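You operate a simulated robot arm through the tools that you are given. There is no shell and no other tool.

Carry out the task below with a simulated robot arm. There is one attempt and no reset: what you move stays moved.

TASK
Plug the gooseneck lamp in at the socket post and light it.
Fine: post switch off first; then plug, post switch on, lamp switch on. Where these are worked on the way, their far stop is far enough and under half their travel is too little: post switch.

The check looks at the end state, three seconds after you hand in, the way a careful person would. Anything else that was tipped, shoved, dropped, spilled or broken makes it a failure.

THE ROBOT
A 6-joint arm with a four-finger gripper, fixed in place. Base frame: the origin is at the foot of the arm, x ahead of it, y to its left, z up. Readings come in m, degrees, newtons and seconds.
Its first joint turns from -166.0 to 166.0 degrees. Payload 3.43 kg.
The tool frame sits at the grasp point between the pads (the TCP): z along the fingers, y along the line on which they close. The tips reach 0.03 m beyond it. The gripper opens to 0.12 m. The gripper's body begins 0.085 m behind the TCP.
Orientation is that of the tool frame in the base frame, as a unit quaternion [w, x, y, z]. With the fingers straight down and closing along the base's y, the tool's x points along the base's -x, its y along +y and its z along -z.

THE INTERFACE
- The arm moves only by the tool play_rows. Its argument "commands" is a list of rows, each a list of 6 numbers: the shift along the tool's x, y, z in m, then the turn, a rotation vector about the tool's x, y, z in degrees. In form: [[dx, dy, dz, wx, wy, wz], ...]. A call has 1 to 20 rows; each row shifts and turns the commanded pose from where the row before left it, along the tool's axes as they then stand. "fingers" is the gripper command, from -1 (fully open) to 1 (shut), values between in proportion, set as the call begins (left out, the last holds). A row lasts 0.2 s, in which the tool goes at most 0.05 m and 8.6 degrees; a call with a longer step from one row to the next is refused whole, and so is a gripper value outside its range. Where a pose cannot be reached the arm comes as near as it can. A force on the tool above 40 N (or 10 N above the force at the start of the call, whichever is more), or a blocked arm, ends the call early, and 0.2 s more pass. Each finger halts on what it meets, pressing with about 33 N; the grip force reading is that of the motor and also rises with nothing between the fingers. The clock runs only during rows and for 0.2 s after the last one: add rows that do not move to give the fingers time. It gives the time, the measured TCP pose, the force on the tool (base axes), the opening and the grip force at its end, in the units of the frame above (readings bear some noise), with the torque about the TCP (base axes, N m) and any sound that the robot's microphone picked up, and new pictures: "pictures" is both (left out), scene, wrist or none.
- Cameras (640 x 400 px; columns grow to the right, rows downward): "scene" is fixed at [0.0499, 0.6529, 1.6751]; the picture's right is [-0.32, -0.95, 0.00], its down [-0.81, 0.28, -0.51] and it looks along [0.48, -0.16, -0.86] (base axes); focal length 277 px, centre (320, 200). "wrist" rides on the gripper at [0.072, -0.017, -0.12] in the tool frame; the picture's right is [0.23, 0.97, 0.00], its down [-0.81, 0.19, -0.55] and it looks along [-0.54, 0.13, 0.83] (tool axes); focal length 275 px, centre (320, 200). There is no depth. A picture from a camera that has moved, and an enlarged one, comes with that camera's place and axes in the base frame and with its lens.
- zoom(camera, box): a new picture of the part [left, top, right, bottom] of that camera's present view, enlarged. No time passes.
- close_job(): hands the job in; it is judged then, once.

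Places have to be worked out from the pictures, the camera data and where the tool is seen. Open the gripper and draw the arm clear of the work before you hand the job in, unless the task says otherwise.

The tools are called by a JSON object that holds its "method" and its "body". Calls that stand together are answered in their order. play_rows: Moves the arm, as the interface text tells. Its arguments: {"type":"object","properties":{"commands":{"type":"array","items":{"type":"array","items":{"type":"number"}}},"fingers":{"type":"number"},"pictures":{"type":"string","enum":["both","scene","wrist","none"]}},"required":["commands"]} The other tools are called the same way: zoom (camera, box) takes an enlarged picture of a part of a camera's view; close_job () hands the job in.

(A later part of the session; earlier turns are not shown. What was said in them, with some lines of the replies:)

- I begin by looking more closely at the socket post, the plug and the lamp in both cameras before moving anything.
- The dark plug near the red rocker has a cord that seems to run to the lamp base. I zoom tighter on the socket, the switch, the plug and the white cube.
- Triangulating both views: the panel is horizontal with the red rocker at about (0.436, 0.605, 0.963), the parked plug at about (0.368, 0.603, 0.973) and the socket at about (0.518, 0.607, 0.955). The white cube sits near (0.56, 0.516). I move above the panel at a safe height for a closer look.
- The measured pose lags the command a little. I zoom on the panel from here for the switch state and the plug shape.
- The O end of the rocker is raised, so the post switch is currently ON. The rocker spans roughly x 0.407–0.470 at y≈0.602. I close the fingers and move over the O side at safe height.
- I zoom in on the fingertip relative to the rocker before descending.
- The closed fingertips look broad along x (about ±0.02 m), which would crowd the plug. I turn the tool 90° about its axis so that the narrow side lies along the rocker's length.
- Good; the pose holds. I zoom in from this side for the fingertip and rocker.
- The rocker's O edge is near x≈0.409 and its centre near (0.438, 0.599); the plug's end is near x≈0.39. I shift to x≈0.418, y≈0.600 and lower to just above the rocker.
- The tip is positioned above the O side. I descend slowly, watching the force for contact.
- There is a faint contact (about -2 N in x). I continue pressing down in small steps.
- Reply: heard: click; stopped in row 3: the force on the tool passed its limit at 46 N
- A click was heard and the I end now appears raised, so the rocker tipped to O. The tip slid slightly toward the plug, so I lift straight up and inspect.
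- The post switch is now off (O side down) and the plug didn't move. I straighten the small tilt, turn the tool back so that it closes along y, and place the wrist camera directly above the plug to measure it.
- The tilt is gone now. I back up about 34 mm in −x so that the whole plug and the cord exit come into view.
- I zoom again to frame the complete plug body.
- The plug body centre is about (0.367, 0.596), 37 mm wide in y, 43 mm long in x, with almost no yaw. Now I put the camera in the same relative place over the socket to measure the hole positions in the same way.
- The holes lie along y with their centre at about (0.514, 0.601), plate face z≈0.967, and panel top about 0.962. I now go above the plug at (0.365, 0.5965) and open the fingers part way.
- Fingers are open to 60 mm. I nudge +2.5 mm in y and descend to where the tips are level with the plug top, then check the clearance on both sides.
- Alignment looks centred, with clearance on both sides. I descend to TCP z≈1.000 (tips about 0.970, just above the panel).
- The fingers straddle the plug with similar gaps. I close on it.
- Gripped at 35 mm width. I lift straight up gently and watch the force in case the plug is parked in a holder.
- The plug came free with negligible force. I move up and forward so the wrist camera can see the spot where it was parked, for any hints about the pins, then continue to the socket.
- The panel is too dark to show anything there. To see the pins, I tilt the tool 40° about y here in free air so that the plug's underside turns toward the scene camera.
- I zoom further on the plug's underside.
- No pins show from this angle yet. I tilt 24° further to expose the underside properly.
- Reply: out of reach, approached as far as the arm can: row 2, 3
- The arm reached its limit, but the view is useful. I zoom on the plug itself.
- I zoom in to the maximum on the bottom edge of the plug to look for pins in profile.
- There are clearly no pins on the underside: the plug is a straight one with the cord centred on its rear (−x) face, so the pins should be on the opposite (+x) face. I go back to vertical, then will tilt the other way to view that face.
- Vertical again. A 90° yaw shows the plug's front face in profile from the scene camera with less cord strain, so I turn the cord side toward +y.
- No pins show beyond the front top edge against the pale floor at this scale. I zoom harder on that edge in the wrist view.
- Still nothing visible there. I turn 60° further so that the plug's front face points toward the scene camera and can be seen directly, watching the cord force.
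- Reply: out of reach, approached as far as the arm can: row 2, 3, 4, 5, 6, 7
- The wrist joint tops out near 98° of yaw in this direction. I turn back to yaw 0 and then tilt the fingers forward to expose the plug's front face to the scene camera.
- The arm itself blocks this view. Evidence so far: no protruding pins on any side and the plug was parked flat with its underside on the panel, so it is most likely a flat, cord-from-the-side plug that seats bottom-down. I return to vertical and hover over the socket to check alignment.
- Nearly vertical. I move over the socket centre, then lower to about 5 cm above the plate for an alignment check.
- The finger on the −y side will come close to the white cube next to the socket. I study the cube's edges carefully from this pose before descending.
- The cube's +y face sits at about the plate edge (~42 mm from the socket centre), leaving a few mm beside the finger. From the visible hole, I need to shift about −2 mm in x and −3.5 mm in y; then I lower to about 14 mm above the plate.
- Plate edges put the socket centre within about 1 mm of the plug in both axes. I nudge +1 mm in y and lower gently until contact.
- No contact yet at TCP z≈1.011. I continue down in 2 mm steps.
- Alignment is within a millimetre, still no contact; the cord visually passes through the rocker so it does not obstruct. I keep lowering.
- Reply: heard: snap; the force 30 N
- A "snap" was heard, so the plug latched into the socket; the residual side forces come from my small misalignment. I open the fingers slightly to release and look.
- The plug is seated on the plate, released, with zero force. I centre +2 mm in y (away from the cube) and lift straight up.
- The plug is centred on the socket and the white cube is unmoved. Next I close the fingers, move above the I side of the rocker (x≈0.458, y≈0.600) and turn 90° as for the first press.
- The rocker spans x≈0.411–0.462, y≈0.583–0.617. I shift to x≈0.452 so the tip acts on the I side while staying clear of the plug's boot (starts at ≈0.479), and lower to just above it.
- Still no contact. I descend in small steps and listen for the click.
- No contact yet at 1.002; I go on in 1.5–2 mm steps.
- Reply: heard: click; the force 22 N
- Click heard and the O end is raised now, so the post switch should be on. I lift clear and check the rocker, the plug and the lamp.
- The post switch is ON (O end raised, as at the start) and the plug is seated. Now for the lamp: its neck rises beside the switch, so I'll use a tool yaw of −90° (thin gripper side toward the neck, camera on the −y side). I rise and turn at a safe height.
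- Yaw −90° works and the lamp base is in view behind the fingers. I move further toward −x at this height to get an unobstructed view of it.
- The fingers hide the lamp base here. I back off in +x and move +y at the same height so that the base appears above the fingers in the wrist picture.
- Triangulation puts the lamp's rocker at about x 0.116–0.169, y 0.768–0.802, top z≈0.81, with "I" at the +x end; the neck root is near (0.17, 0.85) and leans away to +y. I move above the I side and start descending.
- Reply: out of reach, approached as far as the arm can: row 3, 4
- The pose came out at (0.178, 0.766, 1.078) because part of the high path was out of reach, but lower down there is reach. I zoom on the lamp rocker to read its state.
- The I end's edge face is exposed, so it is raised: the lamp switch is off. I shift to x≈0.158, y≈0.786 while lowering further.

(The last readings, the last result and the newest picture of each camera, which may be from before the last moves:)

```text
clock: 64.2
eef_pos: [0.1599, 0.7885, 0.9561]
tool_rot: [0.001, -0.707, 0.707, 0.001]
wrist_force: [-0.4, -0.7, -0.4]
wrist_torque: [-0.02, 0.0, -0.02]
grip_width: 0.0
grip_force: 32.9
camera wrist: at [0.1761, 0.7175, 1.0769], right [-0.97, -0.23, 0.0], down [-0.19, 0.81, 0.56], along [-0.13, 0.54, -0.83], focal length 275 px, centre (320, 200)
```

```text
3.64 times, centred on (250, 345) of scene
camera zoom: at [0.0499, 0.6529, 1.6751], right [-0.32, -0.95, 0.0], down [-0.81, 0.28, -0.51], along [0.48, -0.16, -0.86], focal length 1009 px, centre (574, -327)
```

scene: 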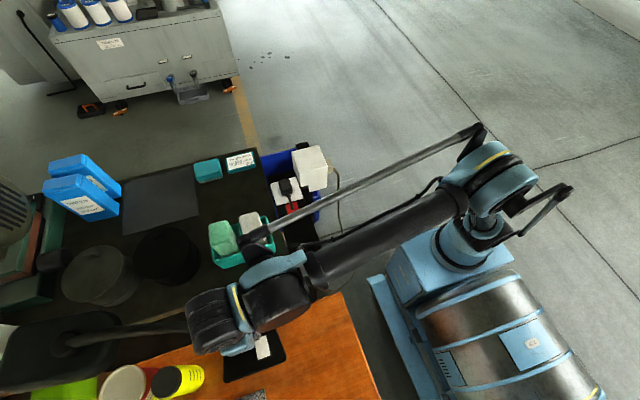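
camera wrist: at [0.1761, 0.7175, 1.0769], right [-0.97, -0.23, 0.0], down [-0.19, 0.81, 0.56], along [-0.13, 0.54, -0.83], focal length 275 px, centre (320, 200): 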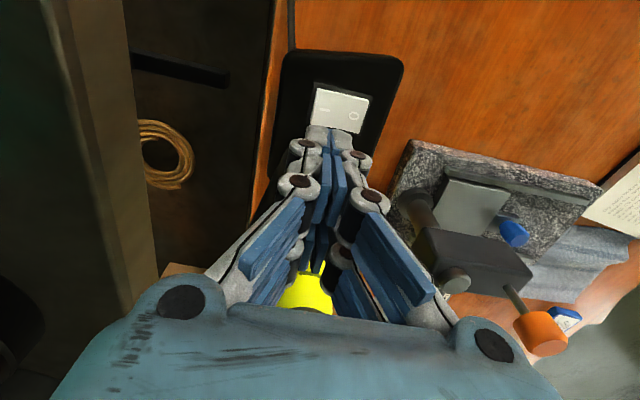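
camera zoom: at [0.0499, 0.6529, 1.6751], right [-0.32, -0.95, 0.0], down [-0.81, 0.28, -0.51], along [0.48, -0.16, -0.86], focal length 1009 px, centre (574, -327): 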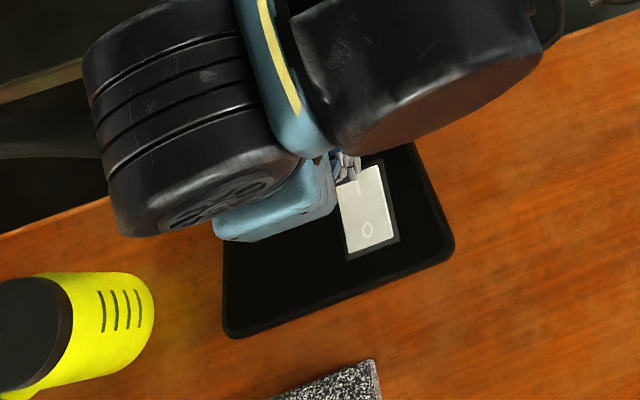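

The rocker is at x 0.116–0.166, y 0.770–0.803. I fine-adjust to x≈0.157, y≈0.787 and lower to roughly 2–3 cm above it.

{"method": "play_rows", "body": {"commands": [[0.002, 0.003, 0.02, 0, 0, 0], [0, 0, 0.03, 0, 0, 0], [0, 0, 0.03, 0, 0, 0], [0, 0, 0.01, 0, 0, 0], [0, 0, 0, 0, 0, 0]]}}

{"method": "zoom", "body": {"camera": "wrist", "box": [240, 80, 440, 205]}}

{"method": "zoom", "body": {"camera": "scene", "box": [180, 290, 320, 400]}}

```text
clock: 65.4
eef_pos: [0.1573, 0.7867, 0.8682]
tool_rot: [-0.001, 0.707, -0.707, -0.001]
wrist_force: [0.9, 0.8, 0.0]
wrist_torque: [0.04, 0.0, 0.03]
grip_width: 0.0
grip_force: 32.6
camera wrist: at [0.1737, 0.7159, 0.9881], right [-0.97, -0.23, 0.0], down [-0.19, 0.81, 0.56], along [-0.13, 0.54, -0.83], focal length 275 px, centre (320, 200)
```

scene: 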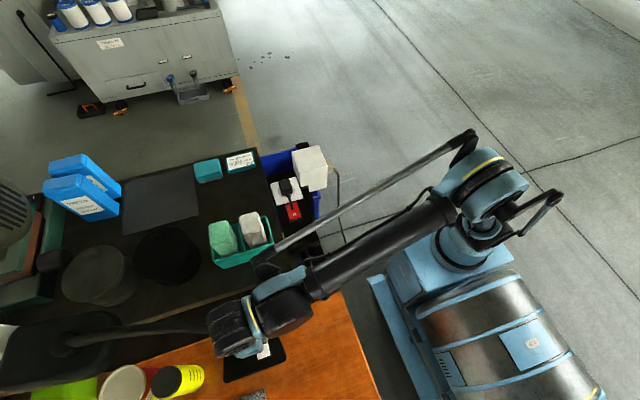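
wrist: 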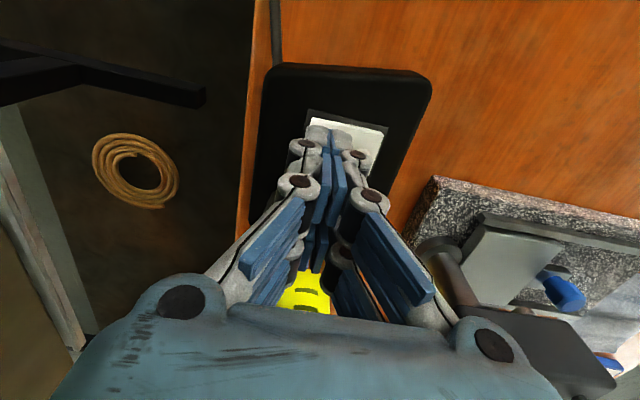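

```text
3.20 times, centred on (340, 142) of wrist
camera zoom: at [0.1737, 0.7159, 0.9881], right [-0.97, -0.23, 0.0], down [-0.19, 0.81, 0.56], along [-0.13, 0.54, -0.83], focal length 881 px, centre (256, 384)
```

zoom: 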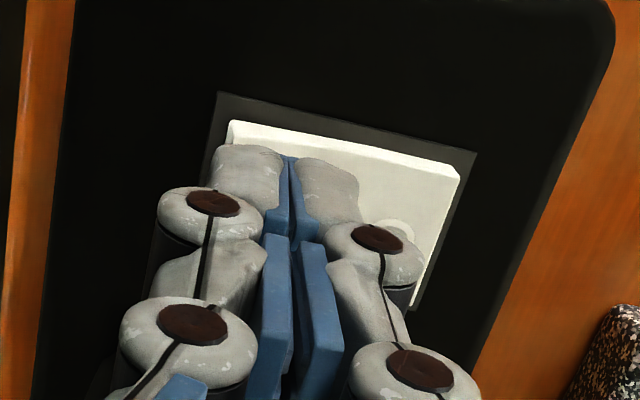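

```text
3.64 times, centred on (250, 345) of scene
camera zoom: at [0.0499, 0.6529, 1.6751], right [-0.32, -0.95, 0.0], down [-0.81, 0.28, -0.51], along [0.48, -0.16, -0.86], focal length 1009 px, centre (574, -327)
```

zoom: 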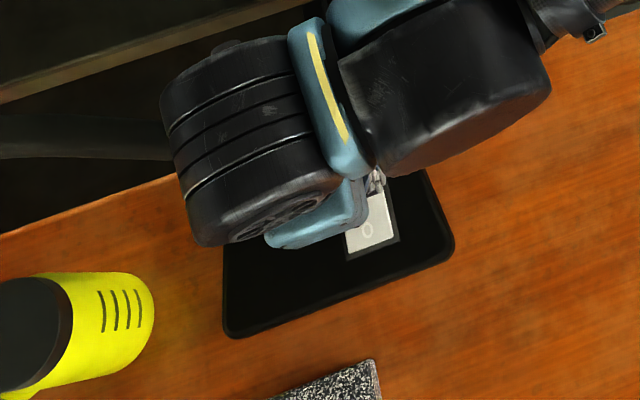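

The tip is over the I side with the rocker edge at z≈0.807. I lower to about 5 mm above, then continue in small steps.

{"method": "play_rows", "body": {"commands": [[0, 0, 0.008, 0, 0, 0], [0, 0, 0.008, 0, 0, 0], [0, 0, 0.006, 0, 0, 0], [0, 0, 0.003, 0, 0, 0], [0, 0, 0, 0, 0, 0]], "pictures": "wrist"}}

{"method": "zoom", "body": {"camera": "wrist", "box": [240, 80, 440, 205]}}

```text
clock: 66.6
eef_pos: [0.156, 0.7866, 0.8415]
tool_rot: [-0.001, 0.707, -0.707, -0.001]
wrist_force: [0.2, 0.8, 0.7]
wrist_torque: [0.01, 0.0, -0.04]
grip_width: 0.0
grip_force: 32.9
camera wrist: at [0.1725, 0.7146, 0.9625], right [-0.97, -0.23, 0.0], down [-0.19, 0.81, 0.56], along [-0.13, 0.54, -0.83], focal length 275 px, centre (320, 200)
```

wrist: 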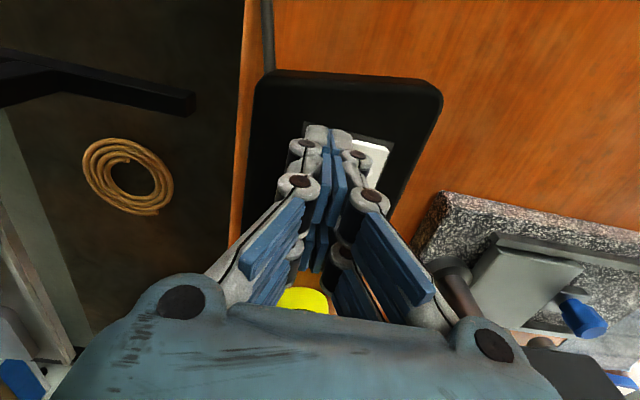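

```text
3.20 times, centred on (340, 142) of wrist
camera zoom: at [0.1725, 0.7146, 0.9625], right [-0.97, -0.23, 0.0], down [-0.19, 0.81, 0.56], along [-0.13, 0.54, -0.83], focal length 881 px, centre (256, 384)
```

zoom: 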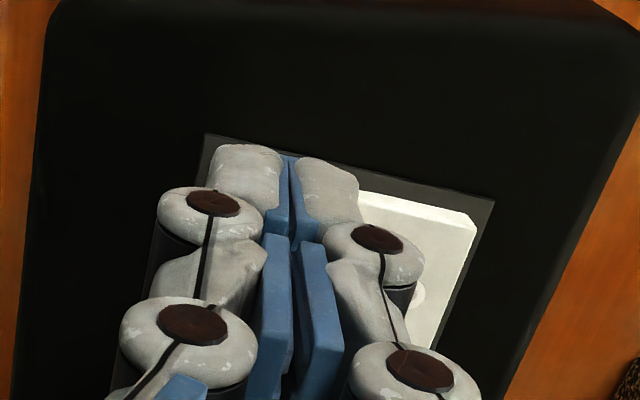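

Clear and aligned. I press down in small steps, listening for the click.

{"method": "play_rows", "body": {"commands": [[0, 0, 0.002, 0, 0, 0], [0, 0, 0.002, 0, 0, 0], [0, 0, 0.002, 0, 0, 0], [0, 0, 0, 0, 0, 0]], "pictures": "none"}}

```text
clock: 67.6
eef_pos: [0.1572, 0.7847, 0.8371]
tool_rot: [-0.001, 0.707, -0.707, -0.001]
wrist_force: [0.3, 0.2, 0.0]
wrist_torque: [-0.01, 0.03, 0.03]
grip_width: 0.0002
grip_force: 33.0
```

{"method": "play_rows", "body": {"commands": [[0, 0, 0.0015, 0, 0, 0], [0, 0, 0.0015, 0, 0, 0], [0, 0, 0, 0, 0, 0]], "pictures": "none"}}

```text
clock: 68.4
eef_pos: [0.1569, 0.7865, 0.8343]
tool_rot: [0.001, -0.707, 0.707, 0.001]
wrist_force: [-0.3, -0.1, 0.4]
wrist_torque: [0.04, -0.05, -0.01]
grip_width: 0.0
grip_force: 33.0
```

No contact yet at TCP 0.834. I continue with 1.5 mm steps.

{"method": "play_rows", "body": {"commands": [[0, 0, 0.0015, 0, 0, 0], [0, 0, 0.0015, 0, 0, 0], [0, 0, 0, 0, 0, 0]], "pictures": "wrist"}}

```text
clock: 69.2
eef_pos: [0.1565, 0.7852, 0.8313]
tool_rot: [-0.001, 0.707, -0.707, -0.002]
wrist_force: [0.0, -0.1, 0.4]
wrist_torque: [0.02, -0.01, -0.01]
grip_width: 0.0001
grip_force: 33.2
heard: click
camera wrist: at [0.1721, 0.7135, 0.9505], right [-0.97, -0.23, 0.0], down [-0.19, 0.81, 0.56], along [-0.13, 0.54, -0.83], focal length 275 px, centre (320, 200)
```

wrist: 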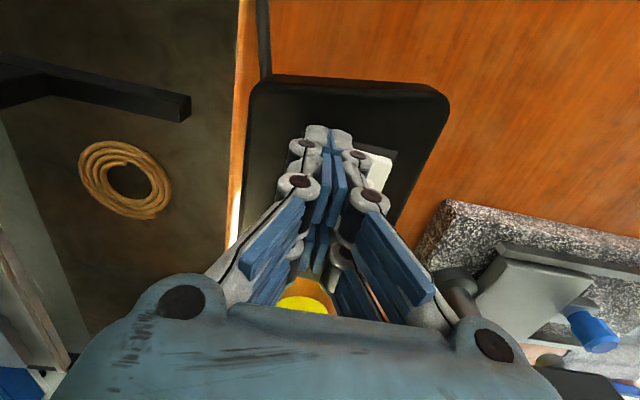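

Click heard, and light now seems to fall on the bench. I lift straight up, then retreat along the way I came.

{"method": "play_rows", "body": {"commands": [[0, 0, -0.01, 0, 0, 0], [0, 0, -0.03, 0, 0, 0], [0, 0, -0.04, 0, 0, 0], [0.007, -0.007, -0.03, 0, 0, 0], [0.007, -0.007, -0.03, 0, 0, 0], [0.0065, -0.006, -0.03, 0, 0, 0], [0, 0, 0, 0, 0, 0]]}}

{"method": "zoom", "body": {"camera": "wrist", "box": [310, 80, 375, 130]}}

{"method": "zoom", "body": {"camera": "scene", "box": [0, 260, 320, 400]}}

```text
clock: 70.8
eef_pos: [0.1761, 0.7642, 0.9998]
tool_rot: [-0.001, 0.707, -0.707, -0.001]
wrist_force: [0.3, 0.2, 0.1]
wrist_torque: [0.01, -0.03, 0.01]
grip_width: 0.0
grip_force: 33.1
camera wrist: at [0.1921, 0.6926, 1.1198], right [-0.97, -0.23, 0.0], down [-0.19, 0.81, 0.56], along [-0.13, 0.54, -0.83], focal length 275 px, centre (320, 200)
```

scene: 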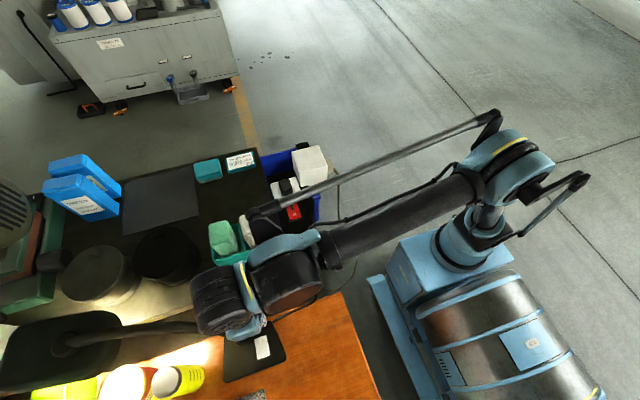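
wrist: 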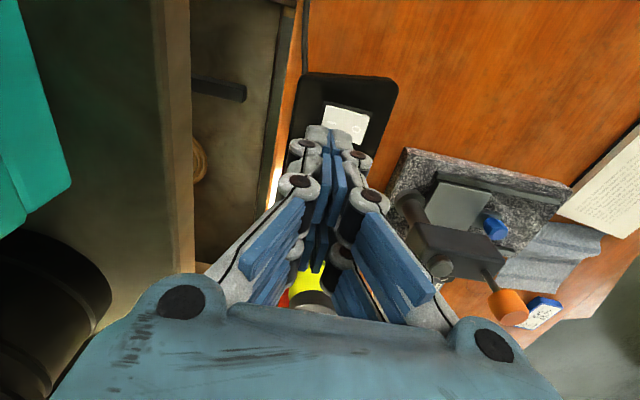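

```text
8.00 times, centred on (342, 105) of wrist
camera zoom: at [0.1921, 0.6926, 1.1198], right [-0.97, -0.23, 0.0], down [-0.19, 0.81, 0.56], along [-0.13, 0.54, -0.83], focal length 2202 px, centre (140, 960)
```

zoom: 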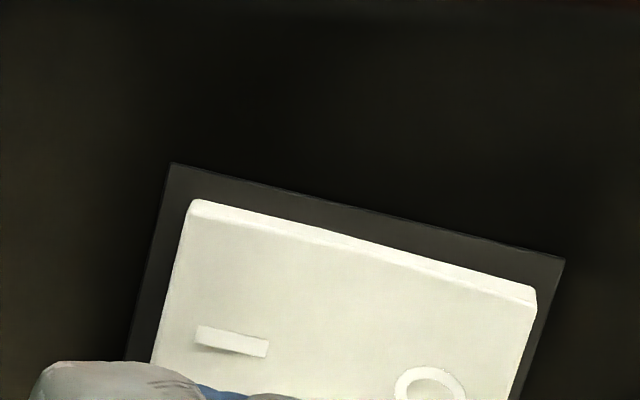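

```text
2.00 times, centred on (160, 330) of scene
camera zoom: at [0.0499, 0.6529, 1.6751], right [-0.32, -0.95, 0.0], down [-0.81, 0.28, -0.51], along [0.48, -0.16, -0.86], focal length 555 px, centre (640, -60)
```

zoom: 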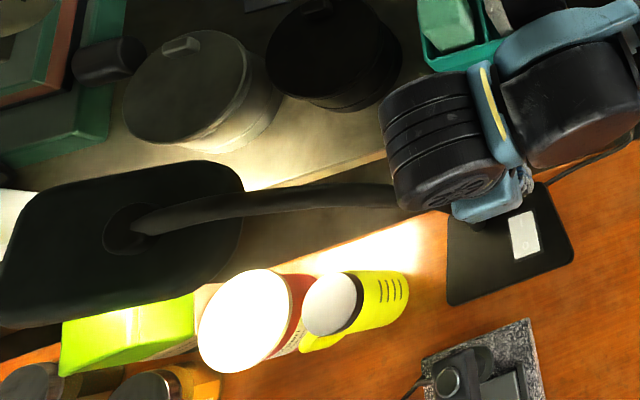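

The lamp is lit. I retreat upward and back toward the starting area, opening the fingers once clear.

{"method": "play_rows", "body": {"commands": [[0.005, -0.01, -0.03, 0, 0, 0], [0.01, -0.02, -0.03, 0, 0, 0], [0.015, -0.03, -0.03, 0, 0, 0], [0.015, -0.03, -0.03, 0, 0, 0], [0.02, -0.03, -0.03, 0, 0, 0], [0.03, -0.02, -0.03, 0, 0, 0], [0.04, -0.01, -0.02, 0, 0, 0], [0.045, -0.01, -0.01, 0, 0, 0], [0.045, -0.01, -0.01, 0, 0, 0], [0.045, -0.01, 0, 0, 0, 0], [0.045, -0.01, 0, 0, 0, 0], [0.045, -0.01, 0, 0, 0, 0], [0, 0, 0, 0, 0, 0]]}}

{"method": "play_rows", "body": {"commands": [[0, 0, 0, 0, 0, 0], [0, 0, 0, 0, 0, 0], [0, 0, 0, 0, 0, 0]], "fingers": -1}}

{"method": "zoom", "body": {"camera": "scene", "box": [255, 150, 335, 230]}}

{"method": "zoom", "body": {"camera": "scene", "box": [0, 230, 400, 400]}}

```text
clock: 73.6
eef_pos: [0.3752, 0.4042, 1.2218]
tool_rot: [-0.001, 0.707, -0.707, -0.001]
wrist_force: [-0.4, 0.4, 0.3]
wrist_torque: [0.02, 0.0, 0.0]
grip_width: 0.0001
grip_force: 32.4
camera wrist: at [0.3917, 0.333, 1.3403], right [-0.97, -0.23, 0.0], down [-0.19, 0.81, 0.56], along [-0.13, 0.54, -0.83], focal length 275 px, centre (320, 200)
```

scene: 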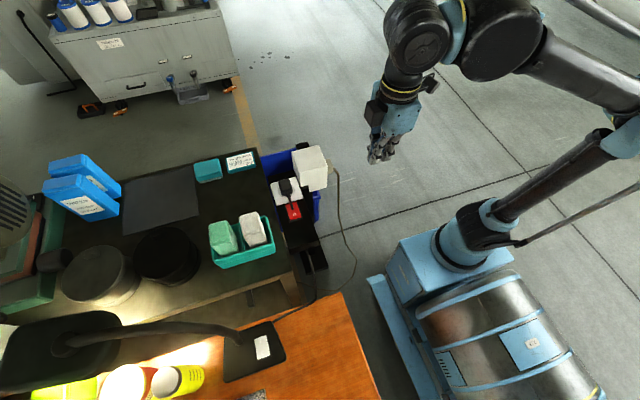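
wrist: 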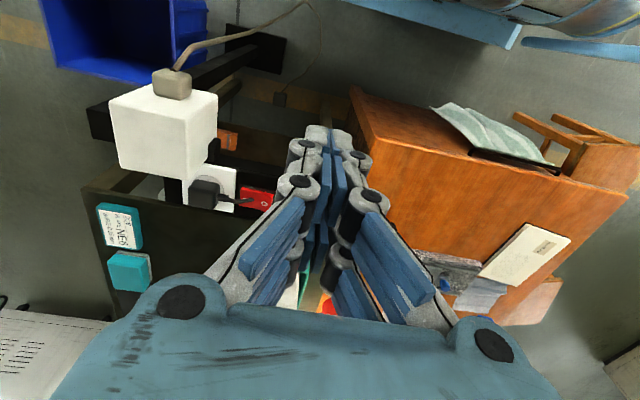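

```text
clock: 74.4
eef_pos: [0.3754, 0.4046, 1.221]
tool_rot: [-0.001, 0.707, -0.707, -0.001]
wrist_force: [0.2, 0.3, -0.4]
wrist_torque: [0.0, 0.0, -0.01]
grip_width: 0.12
grip_force: 0.0
camera wrist: at [0.3917, 0.3333, 1.3402], right [-0.97, -0.23, 0.0], down [-0.19, 0.81, 0.56], along [-0.13, 0.54, -0.83], focal length 275 px, centre (320, 200)
```

scene: 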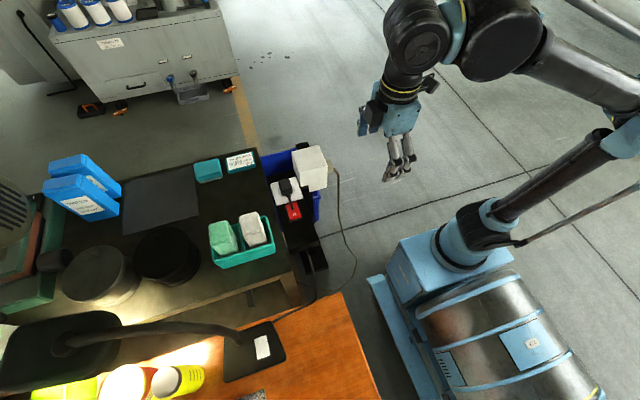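
wrist: 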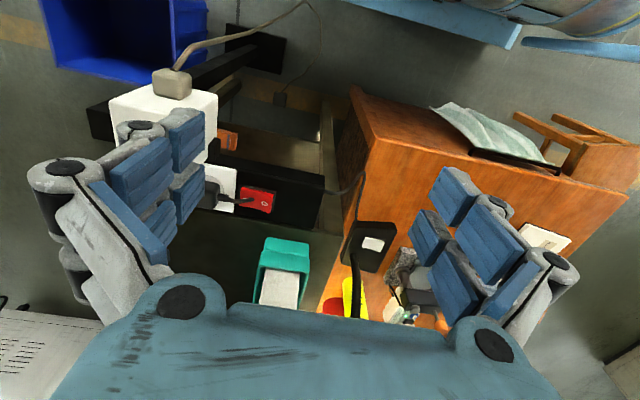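

```text
5.00 times, centred on (295, 190) of scene
camera zoom: at [0.0499, 0.6529, 1.6751], right [-0.32, -0.95, 0.0], down [-0.81, 0.28, -0.51], along [0.48, -0.16, -0.86], focal length 1387 px, centre (445, 250)
```

zoom: 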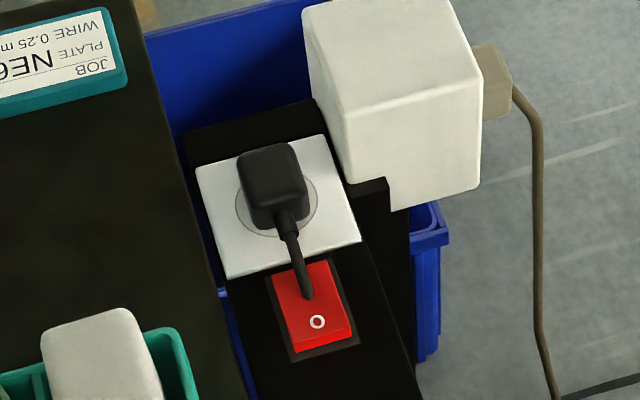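

```text
1.60 times, centred on (200, 315) of scene
camera zoom: at [0.0499, 0.6529, 1.6751], right [-0.32, -0.95, 0.0], down [-0.81, 0.28, -0.51], along [0.48, -0.16, -0.86], focal length 444 px, centre (512, 16)
```

zoom: 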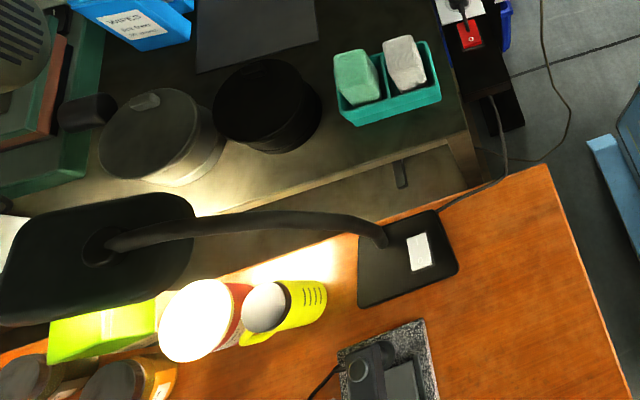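

The lamp is lit, the plug is seated, both switches are on, and the cube, tray and bench items are where they were. The gripper is open and clear, so I hand in.

{"method": "close_job", "body": {}}

```text
The job is handed in.
```

The gooseneck lamp is plugged in at the socket post and lit, and the job is handed in. I have no word yet on how it was judged.

- **Post switch off:** it was on at the start. I pressed the O side and heard it click before touching the plug.
- **Plug:** I moved the lamp's plug from its resting place on the post to the socket. It seated with a snap and sits centred on the plate.
- **Post switch on:** the I side was pressed and clicked. The rocker now stands as it did at the start.
- **Lamp switch on:** the I side clicked and light fell on the bench straight away.

In the last pictures the white cube, the tray and the other bench items look where they were. The gripper is open and clear of the work. The lamp's cord runs over the post switch to the plug; in the pictures it appears to pass into the rocker, but it did not hinder pressing it.
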